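You operate a simulated robot arm through the tools that you are given. There is no shell and no other tool.

Carry out the task below with a simulated robot arm. There is one attempt and no reset: what you move stays moved.

## Task
Take the small steel dish and leave it on the clear plate. Then fetch the grey cork and set it on top of the orange spool. Then put the longest amber ribbed bead on top of the blue paperweight. Then open the wax tin lid. Do these in the order given. Set down upright: longest amber ribbed bead.

It is judged by the outcome, as a careful person would: the job done as asked, and still so three seconds after it is handed in. It fails if anything else is knocked over, pushed out of place, dropped, spilled or broken. Lids that push on must go on centred and level and be pressed home; caps that screw on are set level and turned clockwise until they are tight.

## Robot
A 7-joint arm with a two-finger parallel gripper, fixed in place. Base frame: the origin is at the foot of the arm, x ahead of it, y to its left, z up; the work surface is at about z = 0.85. Lengths are in m, angles in rad, forces in N, time in s.
Its first joint turns from -2.897 to 2.897 rad. Payload 4.4 kg.
The tool frame sits at the grasp point between the pads (the TCP): z along the fingers, y along the line on which they close. The tips reach 0.023 m beyond it. Largest opening 0.094 m; finger width 0.038, thickness 0.01; the body of the gripper, 0.054 by 0.096 m, starts 0.039 m behind the TCP.
Orientation is told as [roll, pitch, yaw] about the base's x, y, z axes, in that order, counted from this pose: with the fingers straight down and closing along the base's y, the tool's x points along the base's -x, its y along +y and its z along -z.

## Interface
- The arm moves only by the tool move_arm. Its argument "deltas" is a list of rows, each a list of 7 numbers: the shift along the tool's x, y, z in m, then the turn, a rotation vector about the tool's x, y, z in degrees, then the gripper command, from -1 (fully open) to 1 (shut), values between in proportion. In form: [[tx, ty, tz, wx, wy, wz, jaw], ...]. A call has 1 to 20 rows; each row shifts and turns the commanded pose from where the row before left it, along the tool's axes as they then stand. A row lasts 0.2 s, in which the tool goes at most 0.05 m and 0.15 rad; a call with a longer step from one row to the next is refused whole, and so is a gripper value outside its range. A pose out of reach is approached as far as the arm can. The call stops where the force on the tool passes 40 N (or 10 N more than at its start, if that is more) or the arm is blocked; 0.2 s more then pass. Each finger travels about 0.072 m/s and halts on what it meets, pressing with about 41 N; the grip force reading is that of the motor and also rises with nothing between the fingers. The clock runs only during rows and for 0.2 s after the last one: add rows that do not move to give the fingers time. The reply holds the time, the measured pose of the TCP, the force on the tool along the base axes, the opening and the grip force, in the units named above and with some noise, with the torque about the TCP (base axes, N m) and any sound that the robot's microphone picked up.
- Cameras (640 x 400 px; columns grow to the right, rows downward): "scene" is fixed at [0.2123, 0.5014, 1.588]; the picture's right is [-0.66, -0.75, 0.00], its down [-0.54, 0.48, -0.69] and it looks along [0.52, -0.46, -0.72] (base axes); focal length 360 px, centre (320, 200). "wrist" rides on the gripper at [0.086, 0.016, -0.074] in the tool frame; the picture's right is [-0.18, 0.98, 0.00], its down [-0.58, -0.11, -0.81] and it looks along [-0.79, -0.15, 0.59] (tool axes); focal length 243 px, centre (320, 200). There is no depth. A picture from a camera that has moved, and an enlarged one, comes with that camera's place and axes in the base frame and with its lens. The place of the scene camera against the robot may be out by one fixed shift of up to 0.012 m in any direction.
- snapshot(camera): a new picture of that camera. It takes no simulated time.
- zoom(camera, box): a new picture of the part [left, top, right, bottom] of that camera's present view, enlarged. It takes no simulated time.
- finish_job(): hands the job in; it is judged then, once.

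Places have to be worked out from the pictures, the camera data and where the tool is seen. Open the gripper and draw the arm clear of the work before you hand the job in, unless the task says otherwise.

The tools are called after "Emit:" as a command line: name --pt "numbers of a row" for each row, then --argument value for the rest, lists and objects as JSON in quotes. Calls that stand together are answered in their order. move_arm: Moves the arm, as the interface text tells. Its arguments: {"type":"object","properties":{"deltas":{"type":"array","items":{"type":"array","items":{"type":"number"}}}},"required":["deltas"]} The other tools are called the same way: snapshot (camera) takes a picture; zoom (camera, box) takes an enlarged picture of a part of a camera's view; finish_job () hands the job in.

At the start:

```text
time: 0.0
eef_pos: [0.8254, 0.2588, 1.1462]
orientation: [0.001, 0.002, -0.001]
contact_force: [-0.5, 0.4, 0.7]
wrist_torque: [0.0, 0.0, -0.01]
grip_width: 0.094
gripper_force: 0.1
```

scene: 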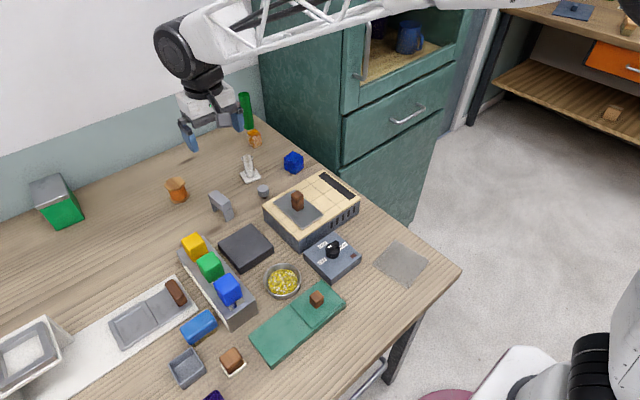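
wrist: 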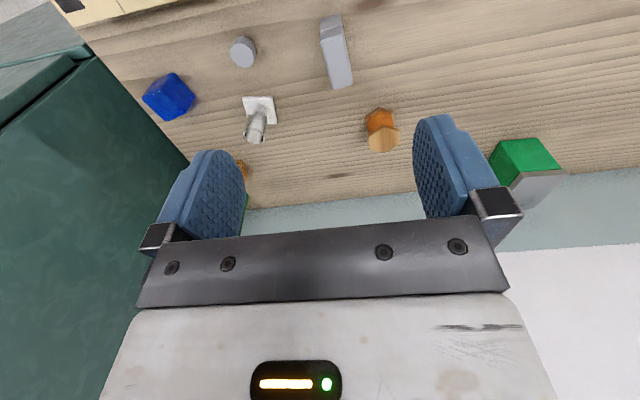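

I'll start by looking at the scene in detail before moving anything.

Emit:
zoom --camera "scene" --box '[140, 80, 340, 205]'

Emit:
zoom --camera "scene" --box '[240, 160, 440, 285]'

Emit:
zoom --camera "scene" --box '[160, 220, 360, 345]'

Emit:
zoom --camera "scene" --box '[100, 275, 300, 400]'

Emit:
zoom --camera "scene" --box '[0, 275, 200, 400]'

Emit:
zoom --camera "scene" --box '[0, 150, 200, 275]'

```text
3.20 times, centred on (240, 142) of scene
camera zoom: at [0.2123, 0.5014, 1.588], right [-0.66, -0.75, 0.0], down [-0.54, 0.48, -0.69], along [0.52, -0.46, -0.72], focal length 1151 px, centre (576, 384)
```

zoom: 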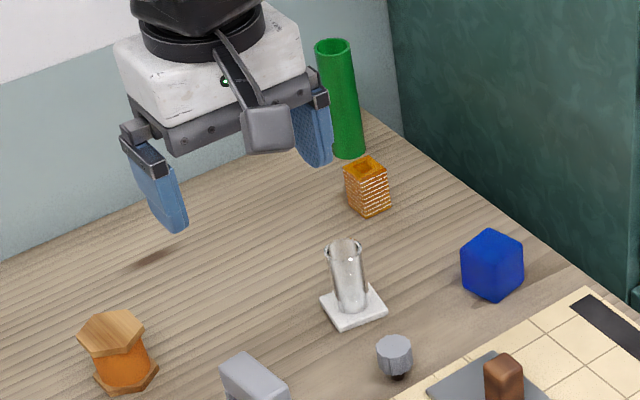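

```text
3.20 times, centred on (340, 222) of scene
camera zoom: at [0.2123, 0.5014, 1.588], right [-0.66, -0.75, 0.0], down [-0.54, 0.48, -0.69], along [0.52, -0.46, -0.72], focal length 1151 px, centre (256, 128)
```

zoom: 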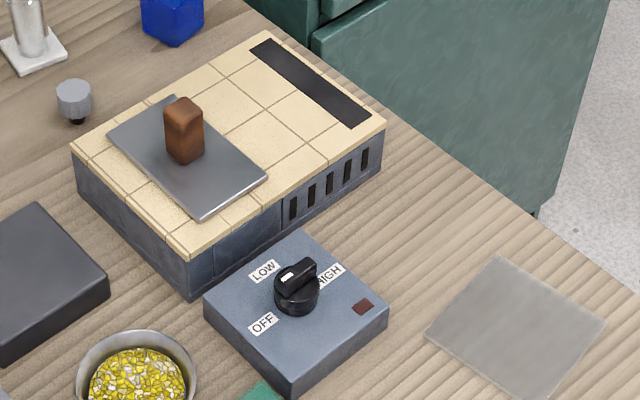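

```text
3.20 times, centred on (260, 282) of scene
camera zoom: at [0.2123, 0.5014, 1.588], right [-0.66, -0.75, 0.0], down [-0.54, 0.48, -0.69], along [0.52, -0.46, -0.72], focal length 1151 px, centre (512, -64)
```

zoom: 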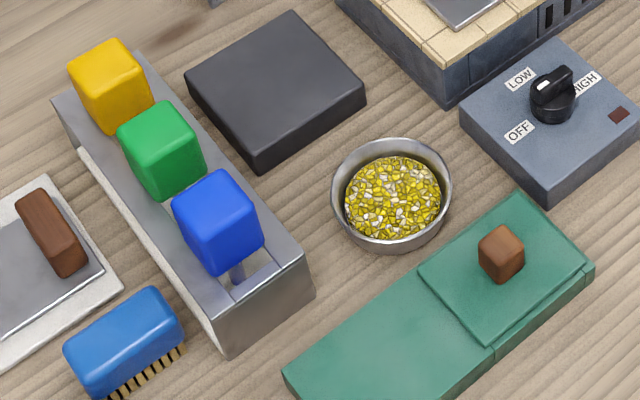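

```text
3.20 times, centred on (200, 338) of scene
camera zoom: at [0.2123, 0.5014, 1.588], right [-0.66, -0.75, 0.0], down [-0.54, 0.48, -0.69], along [0.52, -0.46, -0.72], focal length 1151 px, centre (704, -240)
```

zoom: 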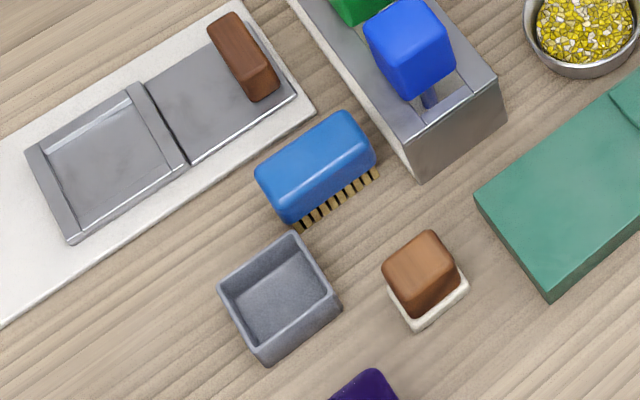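

```text
3.20 times, centred on (100, 338) of scene
camera zoom: at [0.2123, 0.5014, 1.588], right [-0.66, -0.75, 0.0], down [-0.54, 0.48, -0.69], along [0.52, -0.46, -0.72], focal length 1151 px, centre (1024, -240)
```

zoom: 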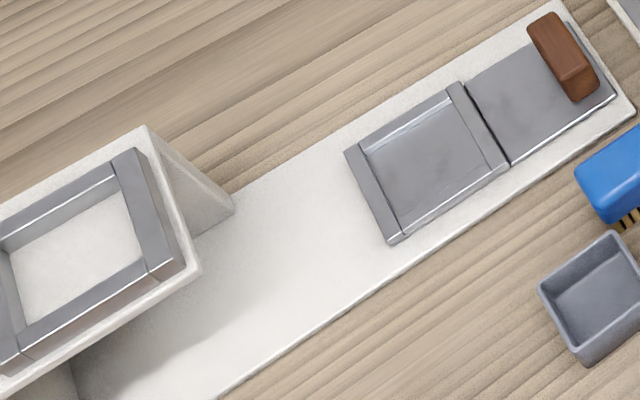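

```text
3.20 times, centred on (100, 212) of scene
camera zoom: at [0.2123, 0.5014, 1.588], right [-0.66, -0.75, 0.0], down [-0.54, 0.48, -0.69], along [0.52, -0.46, -0.72], focal length 1151 px, centre (1024, 160)
```

zoom: 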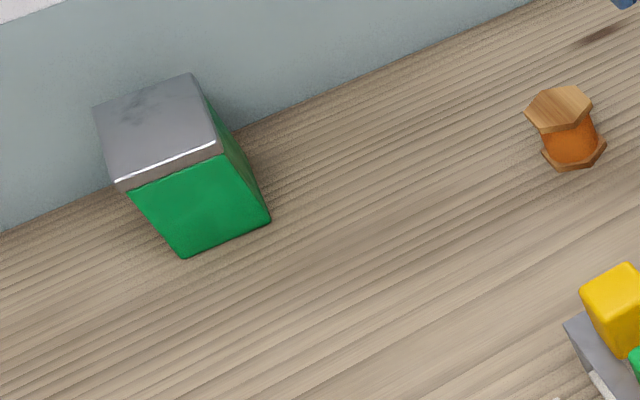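

The scene shows a round steel dish with granules near (0.59, 0.28), a clear square plate near (0.45, 0.02), and a spool and amber bead far out at around r≈1.06. I'll zoom in on the wrist view and other parts of the scene to find all the amber beads and the wax tin.

Emit:
zoom --camera "wrist" --box '[200, 0, 420, 220]'

Emit:
zoom --camera "wrist" --box '[400, 60, 640, 260]'

Emit:
zoom --camera "scene" --box '[210, 80, 320, 150]'

Emit:
zoom --camera "scene" --box '[340, 0, 500, 100]'

Emit:
zoom --camera "scene" --box '[480, 0, 640, 130]'

Emit:
zoom --camera "scene" --box '[230, 265, 370, 370]'

```text
1.82 times, centred on (310, 110) of wrist
camera zoom: at [0.7399, 0.2752, 1.2217], right [0.18, 0.98, 0.0], down [0.58, -0.11, 0.81], along [0.79, -0.15, -0.59], focal length 441 px, centre (338, 364)
```

zoom: 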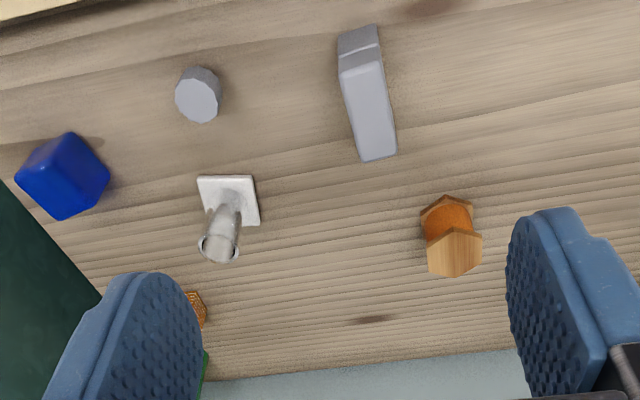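

```text
2.00 times, centred on (520, 160) of wrist
camera zoom: at [0.7399, 0.2752, 1.2217], right [0.18, 0.98, 0.0], down [0.58, -0.11, 0.81], along [0.79, -0.15, -0.59], focal length 485 px, centre (-80, 280)
```

zoom: 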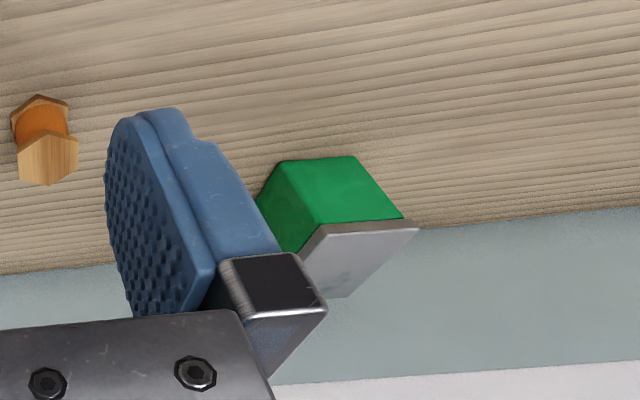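

```text
5.71 times, centred on (265, 115) of scene
camera zoom: at [0.2123, 0.5014, 1.588], right [-0.66, -0.75, 0.0], down [-0.54, 0.48, -0.69], along [0.52, -0.46, -0.72], focal length 2056 px, centre (634, 686)
```

zoom: 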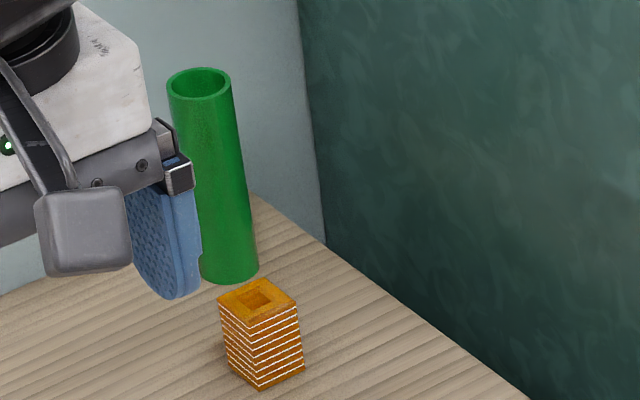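

```text
4.00 times, centred on (420, 50) of scene
camera zoom: at [0.2123, 0.5014, 1.588], right [-0.66, -0.75, 0.0], down [-0.54, 0.48, -0.69], along [0.52, -0.46, -0.72], focal length 1439 px, centre (-80, 800)
```

zoom: 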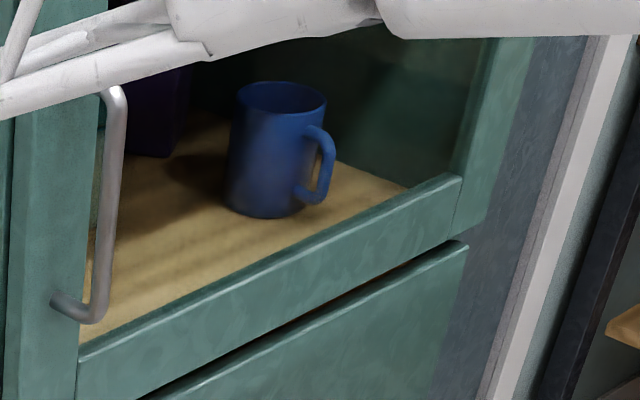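

```text
3.08 times, centred on (560, 65) of scene
camera zoom: at [0.2123, 0.5014, 1.588], right [-0.66, -0.75, 0.0], down [-0.54, 0.48, -0.69], along [0.52, -0.46, -0.72], focal length 1107 px, centre (-418, 615)
```

zoom: 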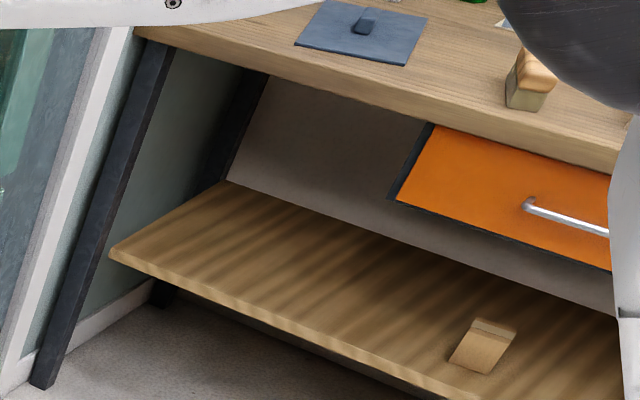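

```text
3.81 times, centred on (300, 318) of scene
camera zoom: at [0.2123, 0.5014, 1.588], right [-0.66, -0.75, 0.0], down [-0.54, 0.48, -0.69], along [0.52, -0.46, -0.72], focal length 1371 px, centre (396, -248)
```

zoom: 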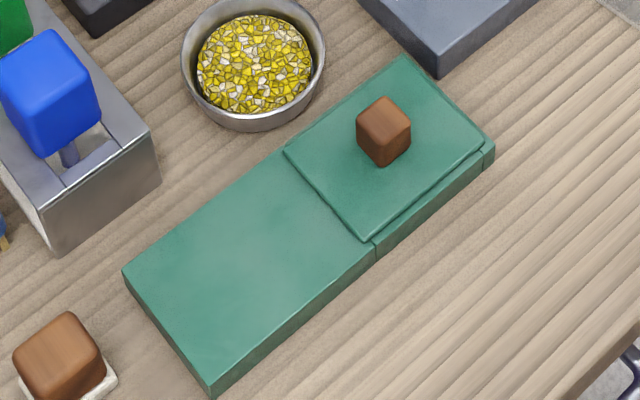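

There's a second bench off to the side too. I'll move the arm back and up, staying well above everything, to get an overview with the wrist camera.

Emit:
move_arm --pt "0.0375 -0.016 -0.0154 0 0 0 -1" --pt "0.0375 -0.016 -0.0154 0 0 0 -1" --pt "0.0375 -0.016 -0.0154 0 0 0 -1" --pt "0.0375 -0.016 -0.0154 0 0 0 -1" --pt "0.0375 -0.016 -0.0154 0 0 0 -1" --pt "0.0375 -0.016 -0.0154 0 0 0 -1" --pt "0.0375 -0.016 -0.0154 0 0 0 -1" --pt "0.0375 -0.016 -0.0154 0 0 0 -1" --pt "0.0375 -0.016 -0.0154 0 0 0 -1" --pt "0.0375 -0.016 -0.0154 0 0 0 -1"

Emit:
snapshot --camera "wrist"

Emit:
snapshot --camera "scene"

```text
time: 2.2
eef_pos: [0.4502, 0.0995, 1.3031]
orientation: [0.0, 0.004, -0.001]
contact_force: [-0.1, -0.1, 0.5]
wrist_torque: [0.02, 0.02, -0.03]
grip_width: 0.0937
gripper_force: 0.0
```

```text
taken
camera wrist: at [0.3654, 0.1156, 1.3763], right [0.18, 0.98, 0.0], down [0.58, -0.11, 0.81], along [0.79, -0.15, -0.59], focal length 243 px, centre (320, 200)
```

wrist: 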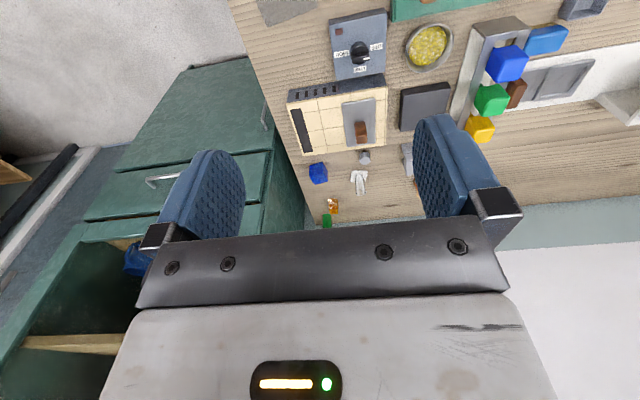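

```text
taken
```

scene: 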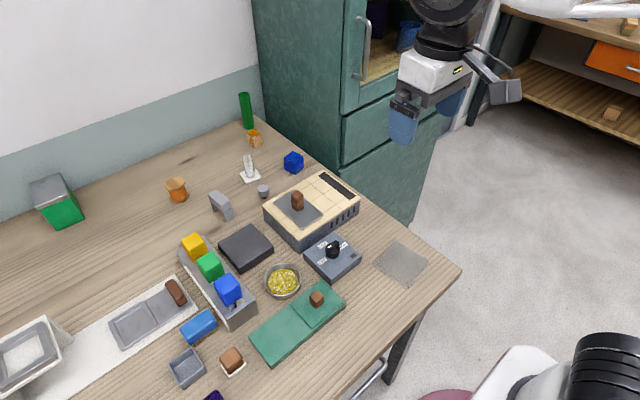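

Emit:
zoom --camera "wrist" --box '[280, 60, 480, 240]'

Emit:
zoom --camera "wrist" --box '[440, 0, 640, 150]'

Emit:
zoom --camera "scene" --box '[20, 165, 100, 235]'

```text
2.22 times, centred on (380, 150) of wrist
camera zoom: at [0.3654, 0.1156, 1.3763], right [0.18, 0.98, 0.0], down [0.58, -0.11, 0.81], along [0.79, -0.15, -0.59], focal length 539 px, centre (187, 311)
```

zoom: 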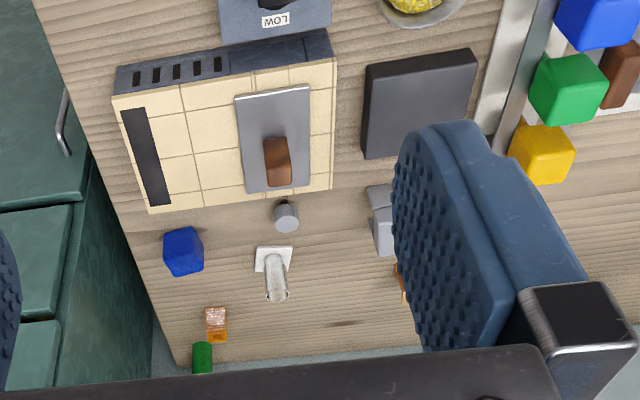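

```text
2.67 times, centred on (540, 75) of wrist
camera zoom: at [0.3654, 0.1156, 1.3763], right [0.18, 0.98, 0.0], down [0.58, -0.11, 0.81], along [0.79, -0.15, -0.59], focal length 647 px, centre (-267, 533)
```

zoom: 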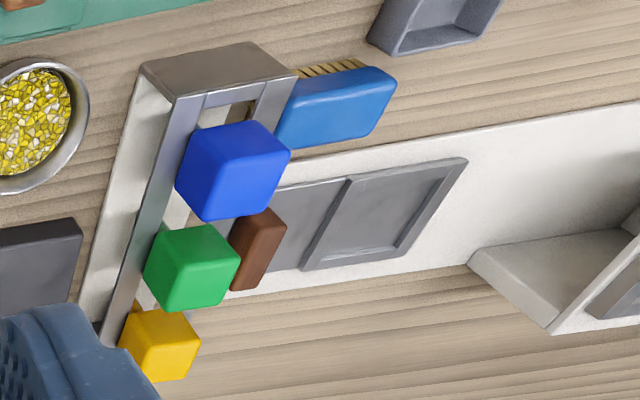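

```text
5.71 times, centred on (60, 200) of scene
camera zoom: at [0.2123, 0.5014, 1.588], right [-0.66, -0.75, 0.0], down [-0.54, 0.48, -0.69], along [0.52, -0.46, -0.72], focal length 2056 px, centre (1806, 200)
```

zoom: 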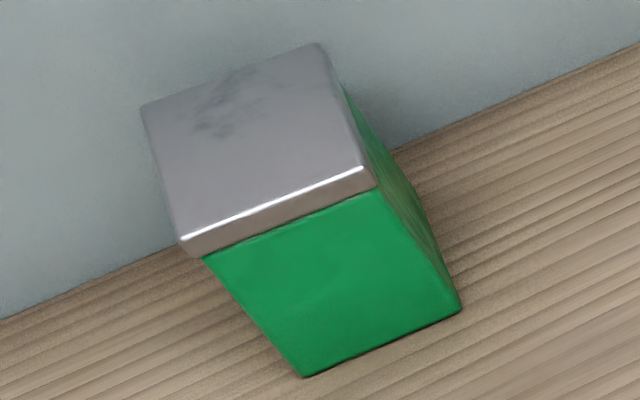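

I'll turn the gripper left (toward +y) to see the left and near parts of the table.

Emit:
move_arm --pt "0 0 0 0 0 -8 -1" --pt "0 0 0 0 0 -8 -1" --pt "0 0 0 0 0 -8 -1" --pt "0 0 0 0 0 -8 -1" --pt "0 0 0 0 0 -8 -1" --pt "0 0 0 0 0 -8 -1" --pt "0 0 0 0 0 -8 -1" --pt "0 0 0 0 0 -8 -1"

Emit:
snapshot --camera "wrist"

```text
time: 4.0
eef_pos: [0.4495, 0.0995, 1.3013]
orientation: [0.0, -0.001, 1.119]
contact_force: [1.4, -0.1, 0.0]
wrist_torque: [0.01, 0.02, -0.04]
grip_width: 0.0938
gripper_force: 0.1
```

```text
taken
camera wrist: at [0.3991, 0.0283, 1.3758], right [-0.8, 0.59, 0.0], down [0.35, 0.48, 0.81], along [0.48, 0.65, -0.59], focal length 243 px, centre (320, 200)
```

wrist: 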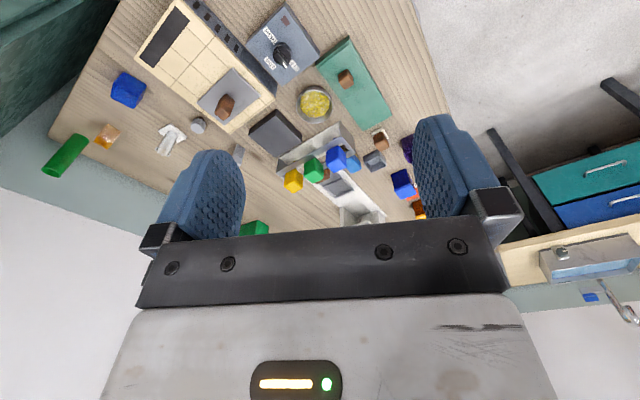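

Emit:
zoom --camera "wrist" --box '[330, 110, 450, 230]'

Emit:
zoom --camera "wrist" --box '[240, 50, 420, 230]'

Emit:
zoom --camera "wrist" --box '[480, 60, 640, 330]'

```text
3.33 times, centred on (390, 170) of wrist
camera zoom: at [0.3991, 0.0283, 1.3758], right [-0.8, 0.59, 0.0], down [0.35, 0.48, 0.81], along [0.48, 0.65, -0.59], focal length 809 px, centre (87, 300)
```

zoom: 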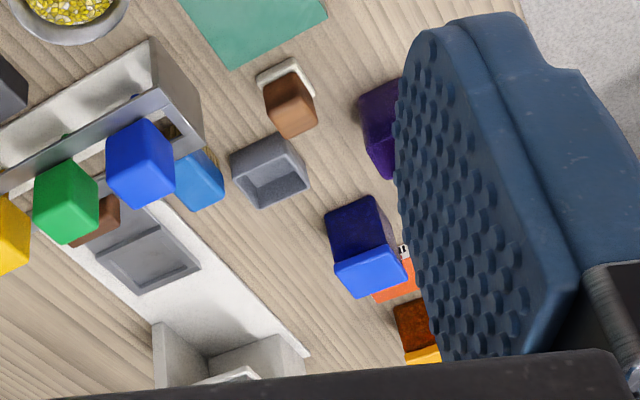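

```text
2.22 times, centred on (330, 140) of wrist
camera zoom: at [0.3991, 0.0283, 1.3758], right [-0.8, 0.59, 0.0], down [0.35, 0.48, 0.81], along [0.48, 0.65, -0.59], focal length 539 px, centre (298, 333)
```

zoom: 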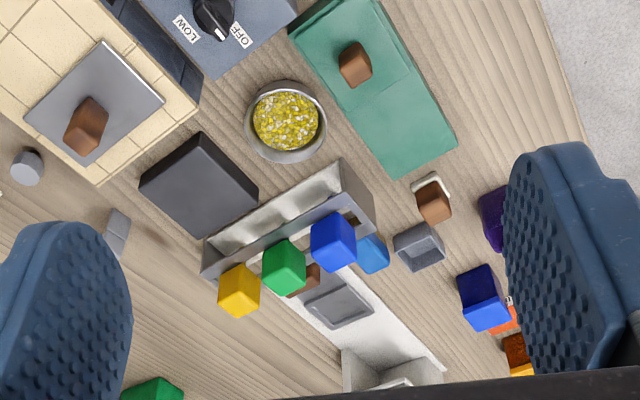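

```text
1.48 times, centred on (560, 195) of wrist
camera zoom: at [0.3991, 0.0283, 1.3758], right [-0.8, 0.59, 0.0], down [0.35, 0.48, 0.81], along [0.48, 0.65, -0.59], focal length 359 px, centre (-36, 207)
```

zoom: 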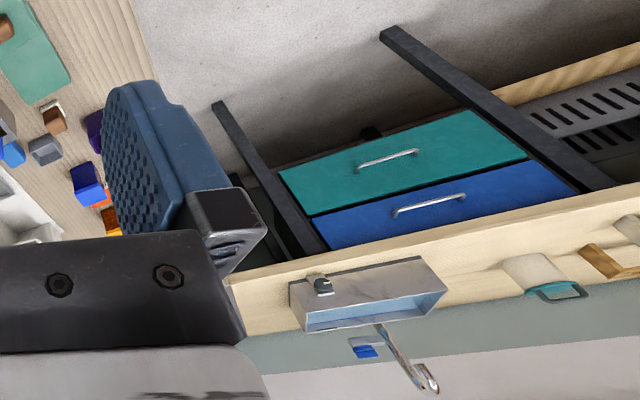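

There are more items at the left end of the table (blue, orange, amber, purple blocks). I'll move over there to see them better.

Emit:
move_arm --pt "-0.0375 0.018 0.008 0 0 0 -1" --pt "-0.0375 0.018 0.008 0 0 0 -1" --pt "-0.0375 0.018 0.008 0 0 0 -1" --pt "-0.0375 0.018 0.008 0 0 0 -1" --pt "-0.0375 0.018 0.008 0 0 0 -1" --pt "-0.0375 0.018 0.008 0 0 0 -1" --pt "0 0 0 0 0 -8 -1" --pt "0 0 0 0 0 -8 -1" --pt "0 0 0 0 0 -8 -1"

Emit:
snapshot --camera "wrist"

Emit:
zoom --camera "wrist" --box '[220, 0, 420, 220]'

```text
time: 6.0
eef_pos: [0.4525, 0.3468, 1.2531]
orientation: [0.0, 0.002, 1.537]
contact_force: [-0.1, 0.8, -0.6]
wrist_torque: [0.02, 0.0, 0.02]
grip_width: 0.0941
gripper_force: 0.1
```

```text
taken
camera wrist: at [0.434, 0.2627, 1.3279], right [-0.98, 0.22, 0.0], down [0.13, 0.58, 0.81], along [0.17, 0.79, -0.59], focal length 243 px, centre (320, 200)
```

wrist: 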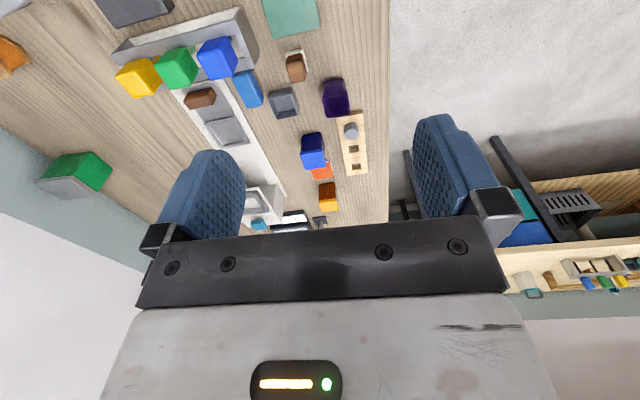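

```text
1.82 times, centred on (320, 110) of wrist
camera zoom: at [0.434, 0.2627, 1.3279], right [-0.98, 0.22, 0.0], down [0.13, 0.58, 0.81], along [0.17, 0.79, -0.59], focal length 441 px, centre (320, 364)
```

zoom: 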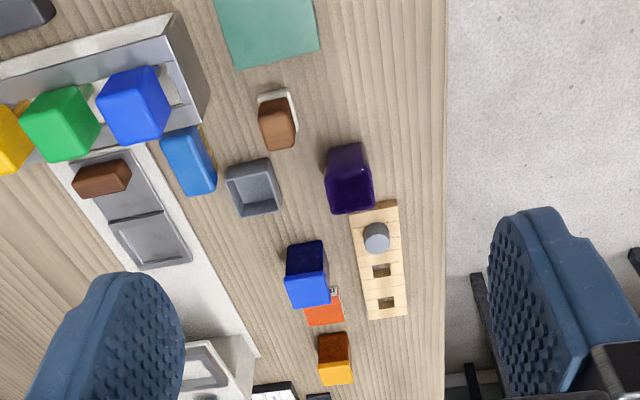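

Emit:
zoom --camera "wrist" --box '[280, 60, 400, 220]'

Emit:
zoom --camera "wrist" --box '[500, 240, 640, 310]'

Emit:
zoom --camera "wrist" --box '[230, 170, 350, 240]'

```text
2.50 times, centred on (340, 140) of wrist
camera zoom: at [0.434, 0.2627, 1.3279], right [-0.98, 0.22, 0.0], down [0.13, 0.58, 0.81], along [0.17, 0.79, -0.59], focal length 606 px, centre (270, 350)
```

zoom: 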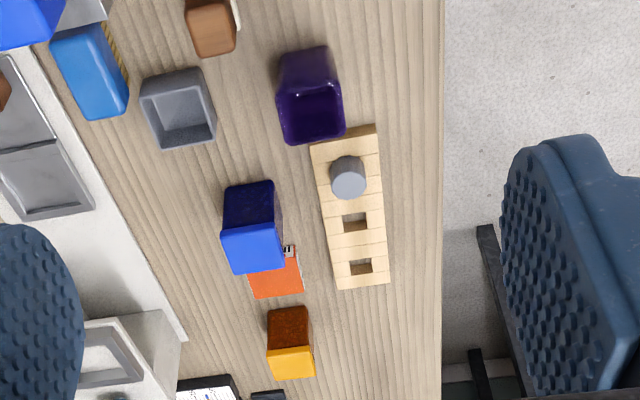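

```text
4.57 times, centred on (570, 275) of wrist
camera zoom: at [0.434, 0.2627, 1.3279], right [-0.98, 0.22, 0.0], down [0.13, 0.58, 0.81], along [0.17, 0.79, -0.59], focal length 1109 px, centre (-823, -143)
```

zoom: 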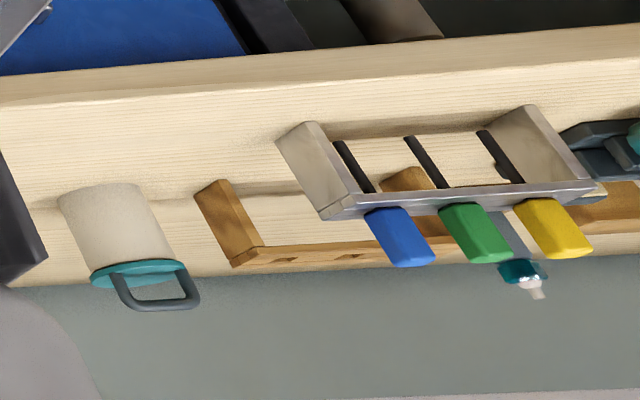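

```text
5.33 times, centred on (290, 205) of wrist
camera zoom: at [0.434, 0.2627, 1.3279], right [-0.98, 0.22, 0.0], down [0.13, 0.58, 0.81], along [0.17, 0.79, -0.59], focal length 1294 px, centre (480, 173)
```

zoom: 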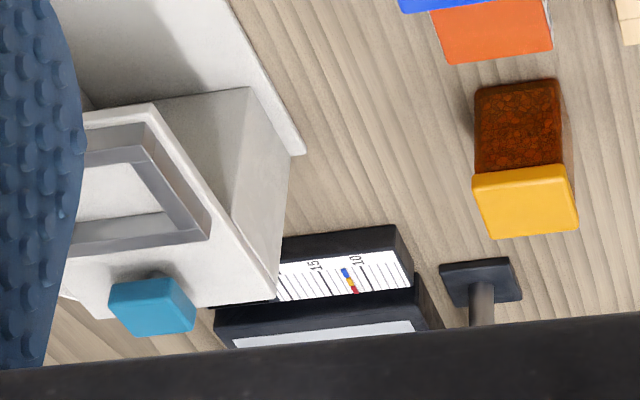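

I see lidded boxes at the far left (blue/blue, brown/yellow), a peg rack, and a purple cup. I'll get closer to inspect that end and check for labels or more amber beads.

Emit:
move_arm --pt "-0.04 0 0.02 0 0 0 -1" --pt "-0.04 0 0.02 0 0 0 -1" --pt "-0.04 0 0.02 0 0 0 -1" --pt "-0.04 0 0.02 0 0 0 -1"

Emit:
snapshot --camera "wrist"

Emit:
zoom --camera "wrist" --box '[230, 0, 430, 220]'

```text
time: 7.0
eef_pos: [0.4576, 0.5087, 1.1751]
orientation: [-0.001, -0.001, 1.537]
contact_force: [0.1, 0.5, 0.3]
wrist_torque: [-0.01, 0.03, 0.0]
grip_width: 0.0941
gripper_force: 0.1
```

```text
taken
camera wrist: at [0.439, 0.4227, 1.2497], right [-0.98, 0.22, 0.0], down [0.13, 0.58, 0.81], along [0.18, 0.79, -0.59], focal length 243 px, centre (320, 200)
```

wrist: 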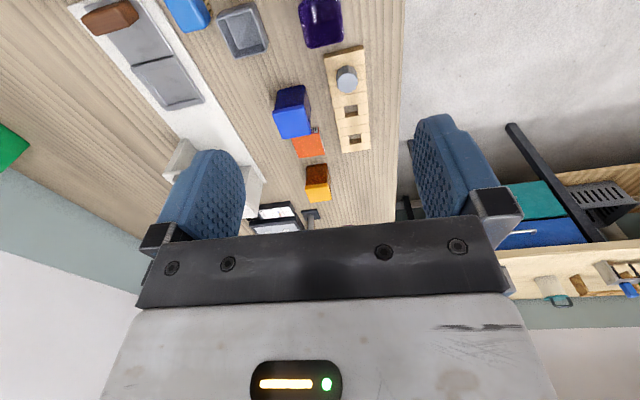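

```text
1.82 times, centred on (330, 110) of wrist
camera zoom: at [0.439, 0.4227, 1.2497], right [-0.98, 0.22, 0.0], down [0.13, 0.58, 0.81], along [0.18, 0.79, -0.59], focal length 441 px, centre (302, 364)
```

zoom: 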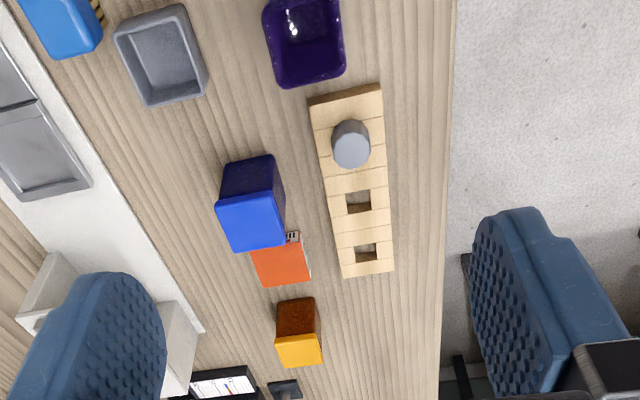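

Emit:
move_arm --pt "0.03 0 0.035 0 0 0 -1" --pt "0.03 0 0.035 0 0 0 -1" --pt "0.02 0 0.035 0 0 0 -1" --pt "0.0 0 0.035 0 0 0 -1" --pt "0.0 0 0.03 0 0 0 -1"

Emit:
snapshot --camera "wrist"

Emit:
zoom --camera "wrist" --box '[240, 60, 400, 230]'

```text
time: 8.2
eef_pos: [0.4565, 0.427, 1.0022]
orientation: [-0.001, 0.0, 1.535]
contact_force: [-0.1, 0.3, 0.3]
wrist_torque: [0.02, -0.03, -0.01]
grip_width: 0.0939
gripper_force: 0.0
```

```text
taken
camera wrist: at [0.4376, 0.3422, 1.0771], right [-0.98, 0.22, 0.0], down [0.13, 0.58, 0.81], along [0.18, 0.79, -0.59], focal length 243 px, centre (320, 200)
```

wrist: 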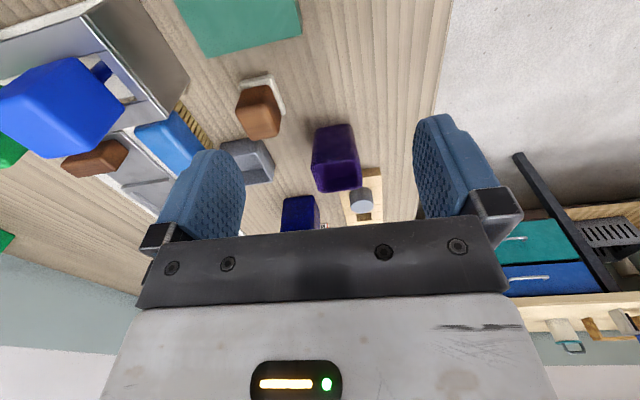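

```text
2.35 times, centred on (320, 145) of wrist
camera zoom: at [0.4376, 0.3422, 1.0771], right [-0.98, 0.22, 0.0], down [0.13, 0.58, 0.81], along [0.18, 0.79, -0.59], focal length 571 px, centre (320, 329)
```

zoom: 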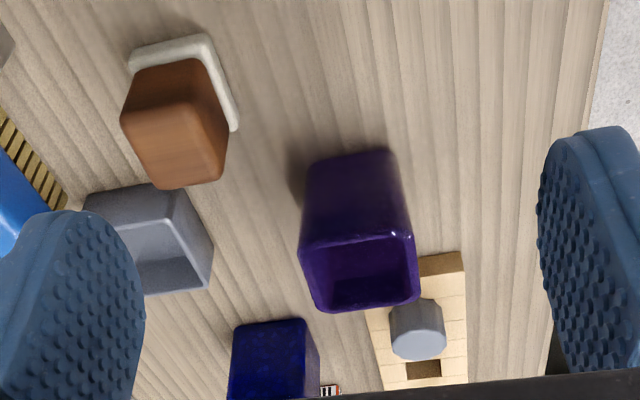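

Emit:
move_arm --pt "-0.04 0 0 0 0 0 -1" --pt "-0.04 0 0 0 0 0 -1" --pt "-0.04 0 0 0 0 0 -1"

Emit:
snapshot --camera "wrist"

Emit:
zoom --camera "wrist" --box '[240, 0, 420, 220]'

```text
time: 9.0
eef_pos: [0.4584, 0.5488, 1.0027]
orientation: [-0.001, 0.001, 1.537]
contact_force: [-0.8, -0.2, 0.8]
wrist_torque: [-0.01, -0.01, 0.01]
grip_width: 0.094
gripper_force: 0.1
```

```text
taken
camera wrist: at [0.4402, 0.4628, 1.0769], right [-0.98, 0.22, 0.0], down [0.13, 0.58, 0.81], along [0.18, 0.79, -0.59], focal length 243 px, centre (320, 200)
```

wrist: 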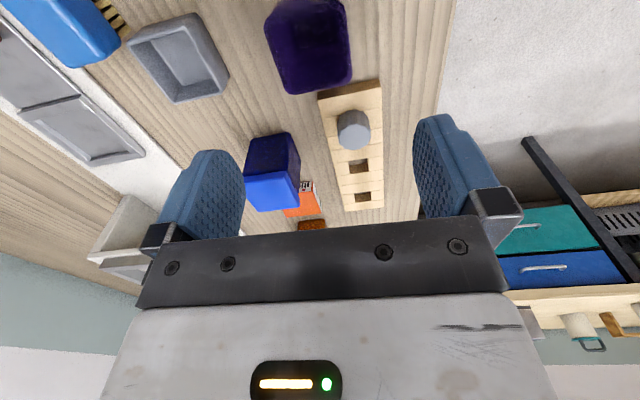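

```text
1.82 times, centred on (330, 110) of wrist
camera zoom: at [0.4402, 0.4628, 1.0769], right [-0.98, 0.22, 0.0], down [0.13, 0.58, 0.81], along [0.18, 0.79, -0.59], focal length 441 px, centre (302, 364)
```

zoom: 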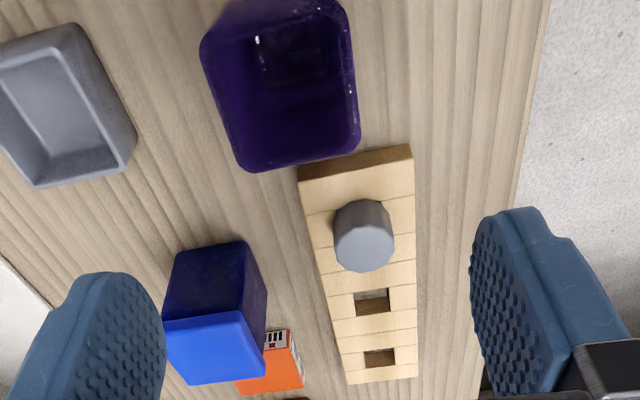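

Emit:
zoom --camera "wrist" --box '[270, 160, 340, 235]'

Emit:
zoom --camera "wrist" --box '[310, 70, 400, 150]'

Emit:
zoom --camera "scene" --box '[240, 170, 290, 210]'

```text
5.33 times, centred on (305, 198) of wrist
camera zoom: at [0.4402, 0.4628, 1.0769], right [-0.98, 0.22, 0.0], down [0.13, 0.58, 0.81], along [0.18, 0.79, -0.59], focal length 1294 px, centre (400, 213)
```

zoom: 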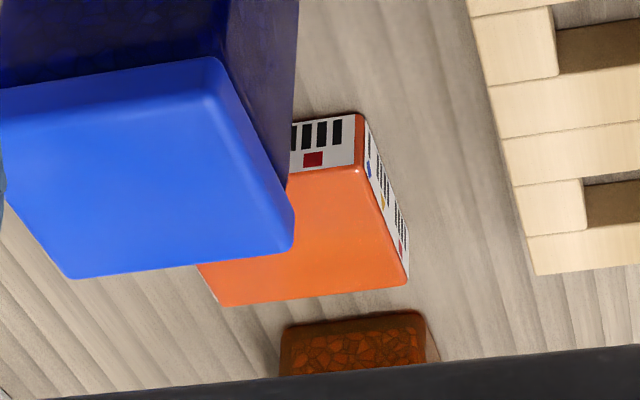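

```text
5.00 times, centred on (355, 110) of wrist
camera zoom: at [0.4402, 0.4628, 1.0769], right [-0.98, 0.22, 0.0], down [0.13, 0.58, 0.81], along [0.18, 0.79, -0.59], focal length 1213 px, centre (145, 650)
```

zoom: 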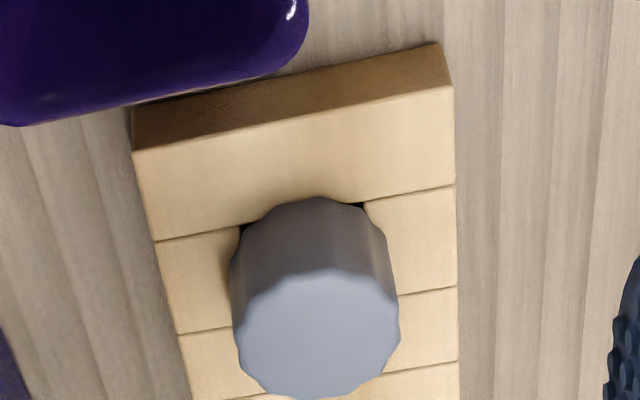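

```text
10.00 times, centred on (265, 190) of scene
camera zoom: at [0.2123, 0.5014, 1.588], right [-0.66, -0.75, 0.0], down [-0.54, 0.48, -0.69], along [0.52, -0.46, -0.72], focal length 3598 px, centre (870, 300)
```

zoom: 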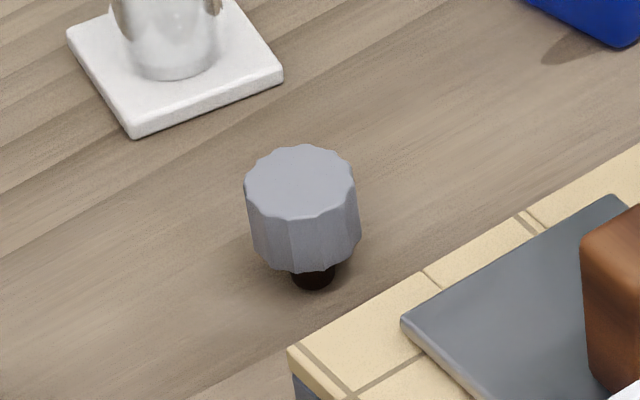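

Two grey fluted cylinders exist: one in the wooden rack, one standing near the tiled box. I'll fly back over to the far side and look closely at that one, the beads and the paperweight.

Emit:
move_arm --pt "0 0 -0.05 0 0 0 -1" --pt "0 0 -0.05 0 0 0 -1" --pt "0 0 -0.05 0 0 0 -1" --pt "0 0 -0.05 0 0 0 -1" --pt "0 0 0 0 0 8 -1" --pt "0 0 0 0 0 8 -1" --pt "0 0 0 0 0 8 -1" --pt "0 0 0 0 0 8 -1" --pt "0 0 0 0 0 8 -1" --pt "0 0 0 0 0 8 -1" --pt "0 0 0 0 0 8 -1" --pt "0 0 0 0 0 8 -1" --pt "0 0 0 0 0 8 -1" --pt "0 0 0 0 0 8 -1" --pt "0 0 0 0 0 8 -1"

Emit:
move_arm --pt "-0.0242 -0.04 0 0 0 0 -1" --pt "-0.0242 -0.04 0 0 0 0 -1" --pt "-0.0242 -0.04 0 0 0 0 -1" --pt "-0.0242 -0.04 0 0 0 0 -1" --pt "-0.0242 -0.04 0 0 0 0 -1" --pt "-0.0242 -0.04 0 0 0 0 -1" --pt "-0.0242 -0.04 0 0 0 0 -1" --pt "-0.0242 -0.04 0 0 0 0 -1" --pt "-0.0242 -0.04 0 0 0 0 -1" --pt "-0.0242 -0.04 0 0 0 0 -1" --pt "0 0 0.05 0 0 0 -1" --pt "0 0 0.05 0 0 0 -1" --pt "0 0 0.03 0 0 0 -1"

Emit:
snapshot --camera "wrist"

Emit:
snapshot --camera "scene"

```text
time: 12.2
eef_pos: [0.4595, 0.5486, 1.203]
orientation: [0.0, 0.0, -0.001]
contact_force: [-0.2, -0.2, -0.6]
wrist_torque: [0.02, 0.02, -0.02]
grip_width: 0.0939
gripper_force: 0.1
```

```text
time: 15.0
eef_pos: [0.7023, 0.1479, 1.0722]
orientation: [-0.001, -0.002, 0.001]
contact_force: [-0.1, -0.3, -1.0]
wrist_torque: [-0.02, -0.05, -0.04]
grip_width: 0.0939
gripper_force: 0.1
```

```text
taken
camera wrist: at [0.6165, 0.1641, 1.1475], right [0.18, 0.98, 0.0], down [0.58, -0.11, 0.81], along [0.79, -0.15, -0.59], focal length 243 px, centre (320, 200)
```

wrist: 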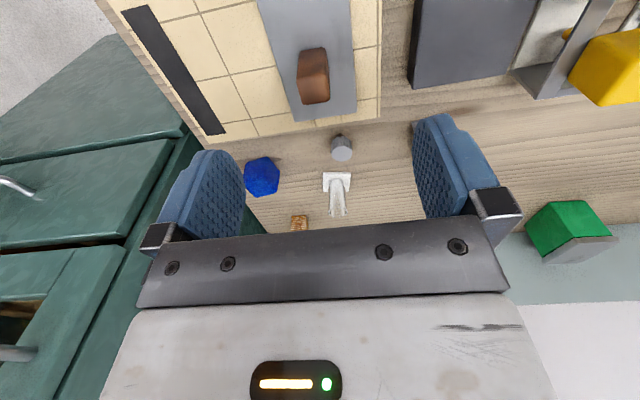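

```text
taken
```

scene: 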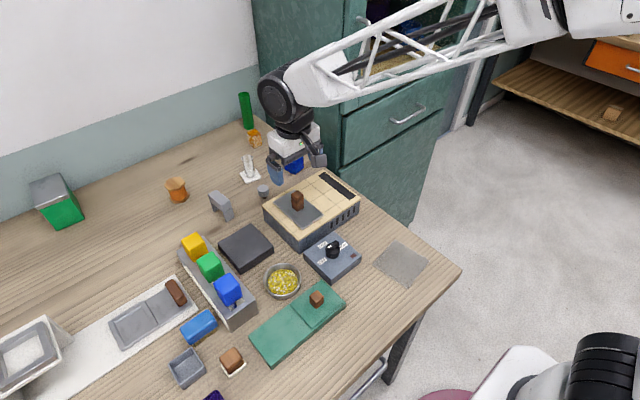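

Emit:
zoom --camera "wrist" --box '[230, 110, 410, 240]'

Emit:
zoom --camera "wrist" --box '[100, 0, 420, 140]'

Emit:
zoom --camera "scene" --box '[220, 80, 280, 160]'

```text
3.08 times, centred on (320, 175) of wrist
camera zoom: at [0.6165, 0.1641, 1.1475], right [0.18, 0.98, 0.0], down [0.58, -0.11, 0.81], along [0.79, -0.15, -0.59], focal length 746 px, centre (320, 277)
```

zoom: 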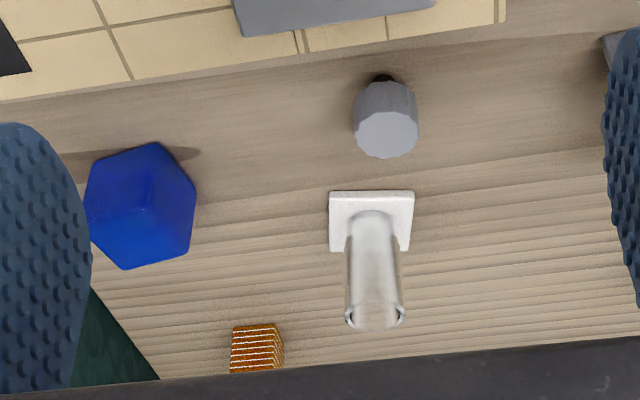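

```text
2.00 times, centred on (260, 70) of wrist
camera zoom: at [0.6165, 0.1641, 1.1475], right [0.18, 0.98, 0.0], down [0.58, -0.11, 0.81], along [0.79, -0.15, -0.59], focal length 485 px, centre (440, 460)
```

zoom: 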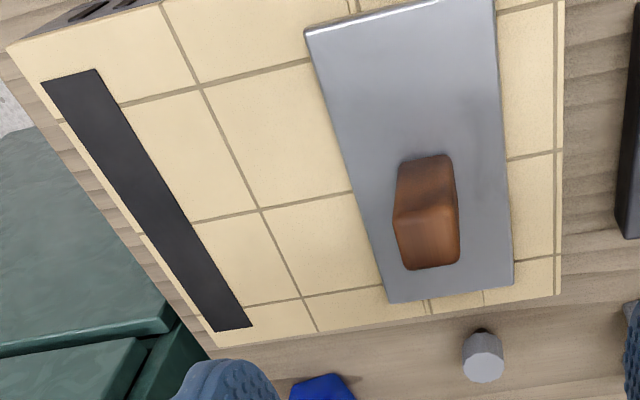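

```text
5.00 times, centred on (250, 120) of scene
camera zoom: at [0.2123, 0.5014, 1.588], right [-0.66, -0.75, 0.0], down [-0.54, 0.48, -0.69], along [0.52, -0.46, -0.72], focal length 1799 px, centre (670, 600)
```

zoom: 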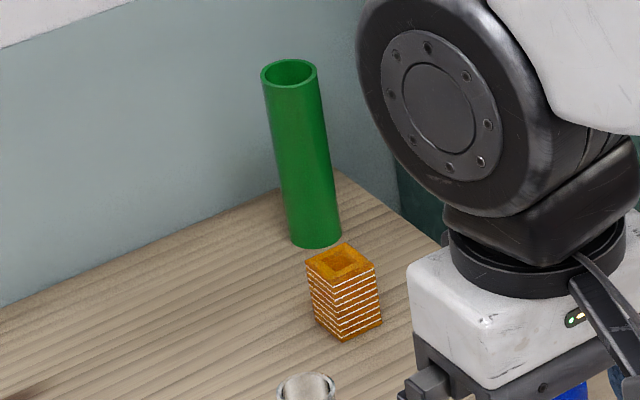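

Emit:
move_arm --pt "0 0.03 -0.04 0 0 0 -1" --pt "0 0.03 -0.04 0 0 0 -1" --pt "0 0.03 -0.04 0 0 0 -1" --pt "0 0.03 -0.04 0 0 0 -1" --pt "0 0.03 -0.04 0 0 0 -1" --pt "0 0 0 0 0 -8 -1" --pt "0 0 0 0 0 -8 -1" --pt "0 0 0 0 0 -8 -1" --pt "0 0 0 0 0 -8 -1" --pt "0 0 0 0 0 -8 -1" --pt "0 0 0 0 0 -8 -1" --pt "0 0 0 0 0 -8 -1" --pt "0 0 0 0 0 -8 -1" --pt "0 0 0 0 0 -8 -1"

Emit:
snapshot --camera "wrist"

Emit:
zoom --camera "wrist" --box '[200, 60, 440, 240]'

```text
time: 18.0
eef_pos: [0.7004, 0.2974, 1.274]
orientation: [0.0, 0.0, 1.259]
contact_force: [0.4, -0.3, -0.2]
wrist_torque: [-0.03, -0.01, -0.02]
grip_width: 0.0941
gripper_force: 0.0
```

```text
taken
camera wrist: at [0.6596, 0.2209, 1.3478], right [-0.88, 0.48, 0.0], down [0.28, 0.52, 0.81], along [0.39, 0.71, -0.59], focal length 243 px, centre (320, 200)
```

wrist: 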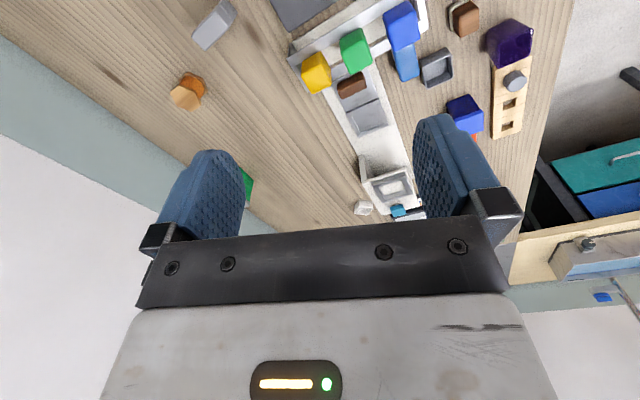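

```text
2.22 times, centred on (320, 150) of wrist
camera zoom: at [0.6596, 0.2209, 1.3478], right [-0.88, 0.48, 0.0], down [0.28, 0.52, 0.81], along [0.39, 0.71, -0.59], focal length 539 px, centre (320, 311)
```

zoom: 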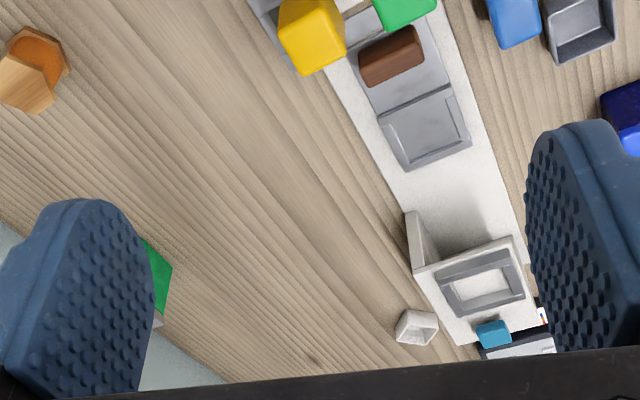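

Emit:
move_arm --pt "-0.04 0.01 0 0 0 -4 -1" --pt "-0.04 0.01 0 0 0 -4 -1" --pt "-0.04 0 0 0 0 -4 -1" --pt "-0.04 0 0 0 0 -4 -1" --pt "-0.04 0 0 0 0 0 -1" --pt "-0.04 0 0 0 0 0 -1" --pt "-0.04 0 0 0 0 0 -1"

Emit:
snapshot --camera "wrist"

Emit:
zoom --camera "wrist" --box '[160, 20, 440, 240]'

```text
time: 19.6
eef_pos: [0.7184, 0.5789, 1.2744]
orientation: [-0.002, -0.002, 1.537]
contact_force: [-0.2, 0.1, 0.2]
wrist_torque: [-0.02, -0.03, 0.0]
grip_width: 0.0938
gripper_force: 0.0
```

```text
taken
camera wrist: at [0.7005, 0.4933, 1.3484], right [-0.98, 0.22, 0.0], down [0.13, 0.58, 0.81], along [0.18, 0.79, -0.59], focal length 243 px, centre (320, 200)
```

wrist: 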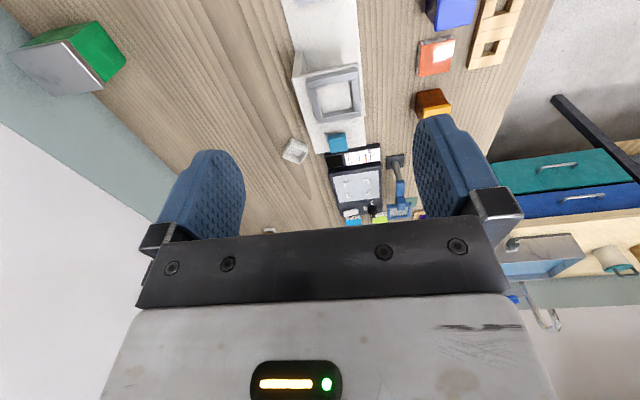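

```text
1.82 times, centred on (300, 130) of wrist
camera zoom: at [0.7005, 0.4933, 1.3484], right [-0.98, 0.22, 0.0], down [0.13, 0.58, 0.81], along [0.18, 0.79, -0.59], focal length 441 px, centre (356, 327)
```

zoom: 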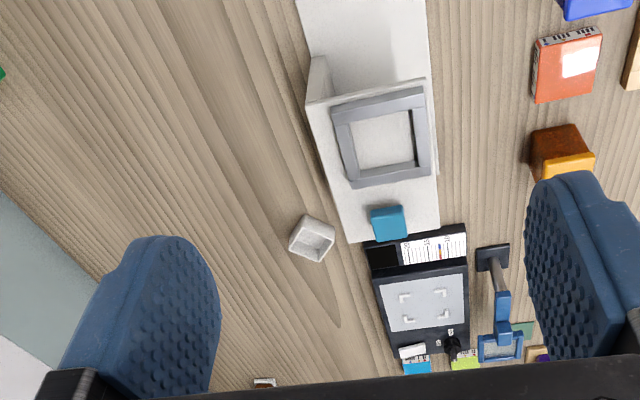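

Emit:
zoom --camera "wrist" --box '[320, 130, 440, 230]'

Emit:
zoom --camera "wrist" --box '[240, 190, 300, 240]'

Emit:
zoom --camera "wrist" --box '[370, 0, 560, 140]'

Emit:
zoom --camera "wrist" --box '[0, 0, 160, 120]'

```text
4.00 times, centred on (380, 180) of wrist
camera zoom: at [0.7005, 0.4933, 1.3484], right [-0.98, 0.22, 0.0], down [0.13, 0.58, 0.81], along [0.18, 0.79, -0.59], focal length 970 px, centre (80, 280)
```

zoom: 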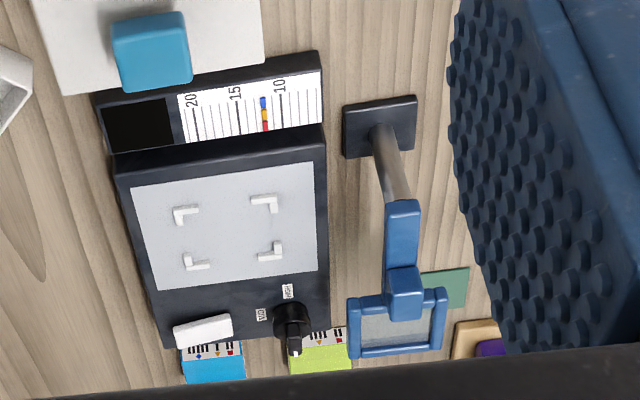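

```text
8.00 times, centred on (270, 215) of wrist
camera zoom: at [0.7005, 0.4933, 1.3484], right [-0.98, 0.22, 0.0], down [0.13, 0.58, 0.81], along [0.18, 0.79, -0.59], focal length 1941 px, centre (720, 80)
```

zoom: 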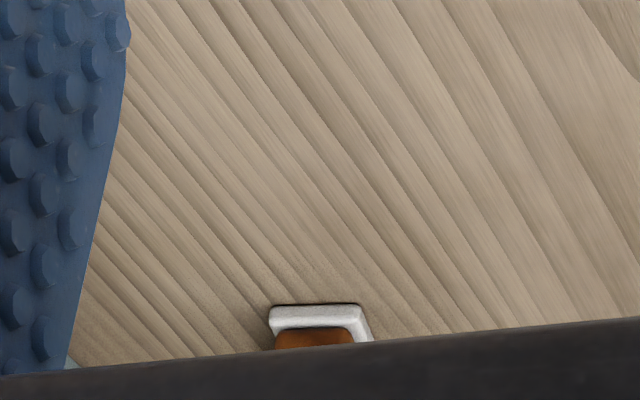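

```text
2.86 times, centred on (465, 70) of wrist
camera zoom: at [0.7005, 0.4933, 1.3484], right [-0.98, 0.22, 0.0], down [0.13, 0.58, 0.81], along [0.18, 0.79, -0.59], focal length 693 px, centre (-94, 571)
```

zoom: 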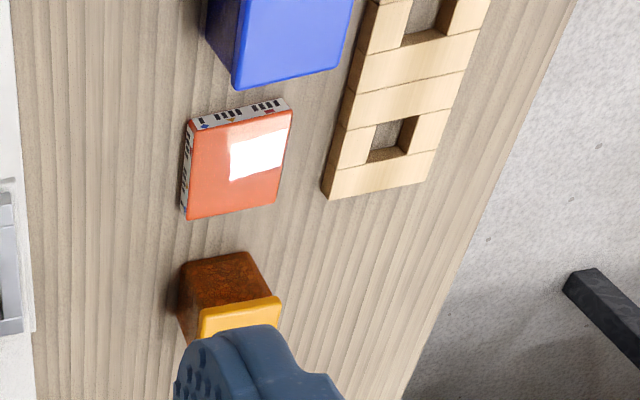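

```text
3.33 times, centred on (80, 60) of wrist
camera zoom: at [0.7005, 0.4933, 1.3484], right [-0.98, 0.22, 0.0], down [0.13, 0.58, 0.81], along [0.18, 0.79, -0.59], focal length 809 px, centre (1120, 667)
```

zoom: 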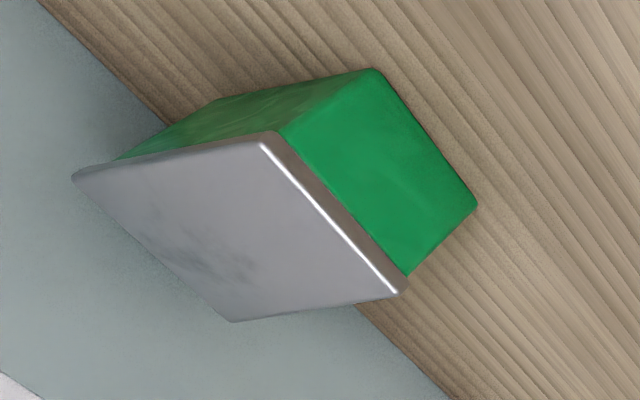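

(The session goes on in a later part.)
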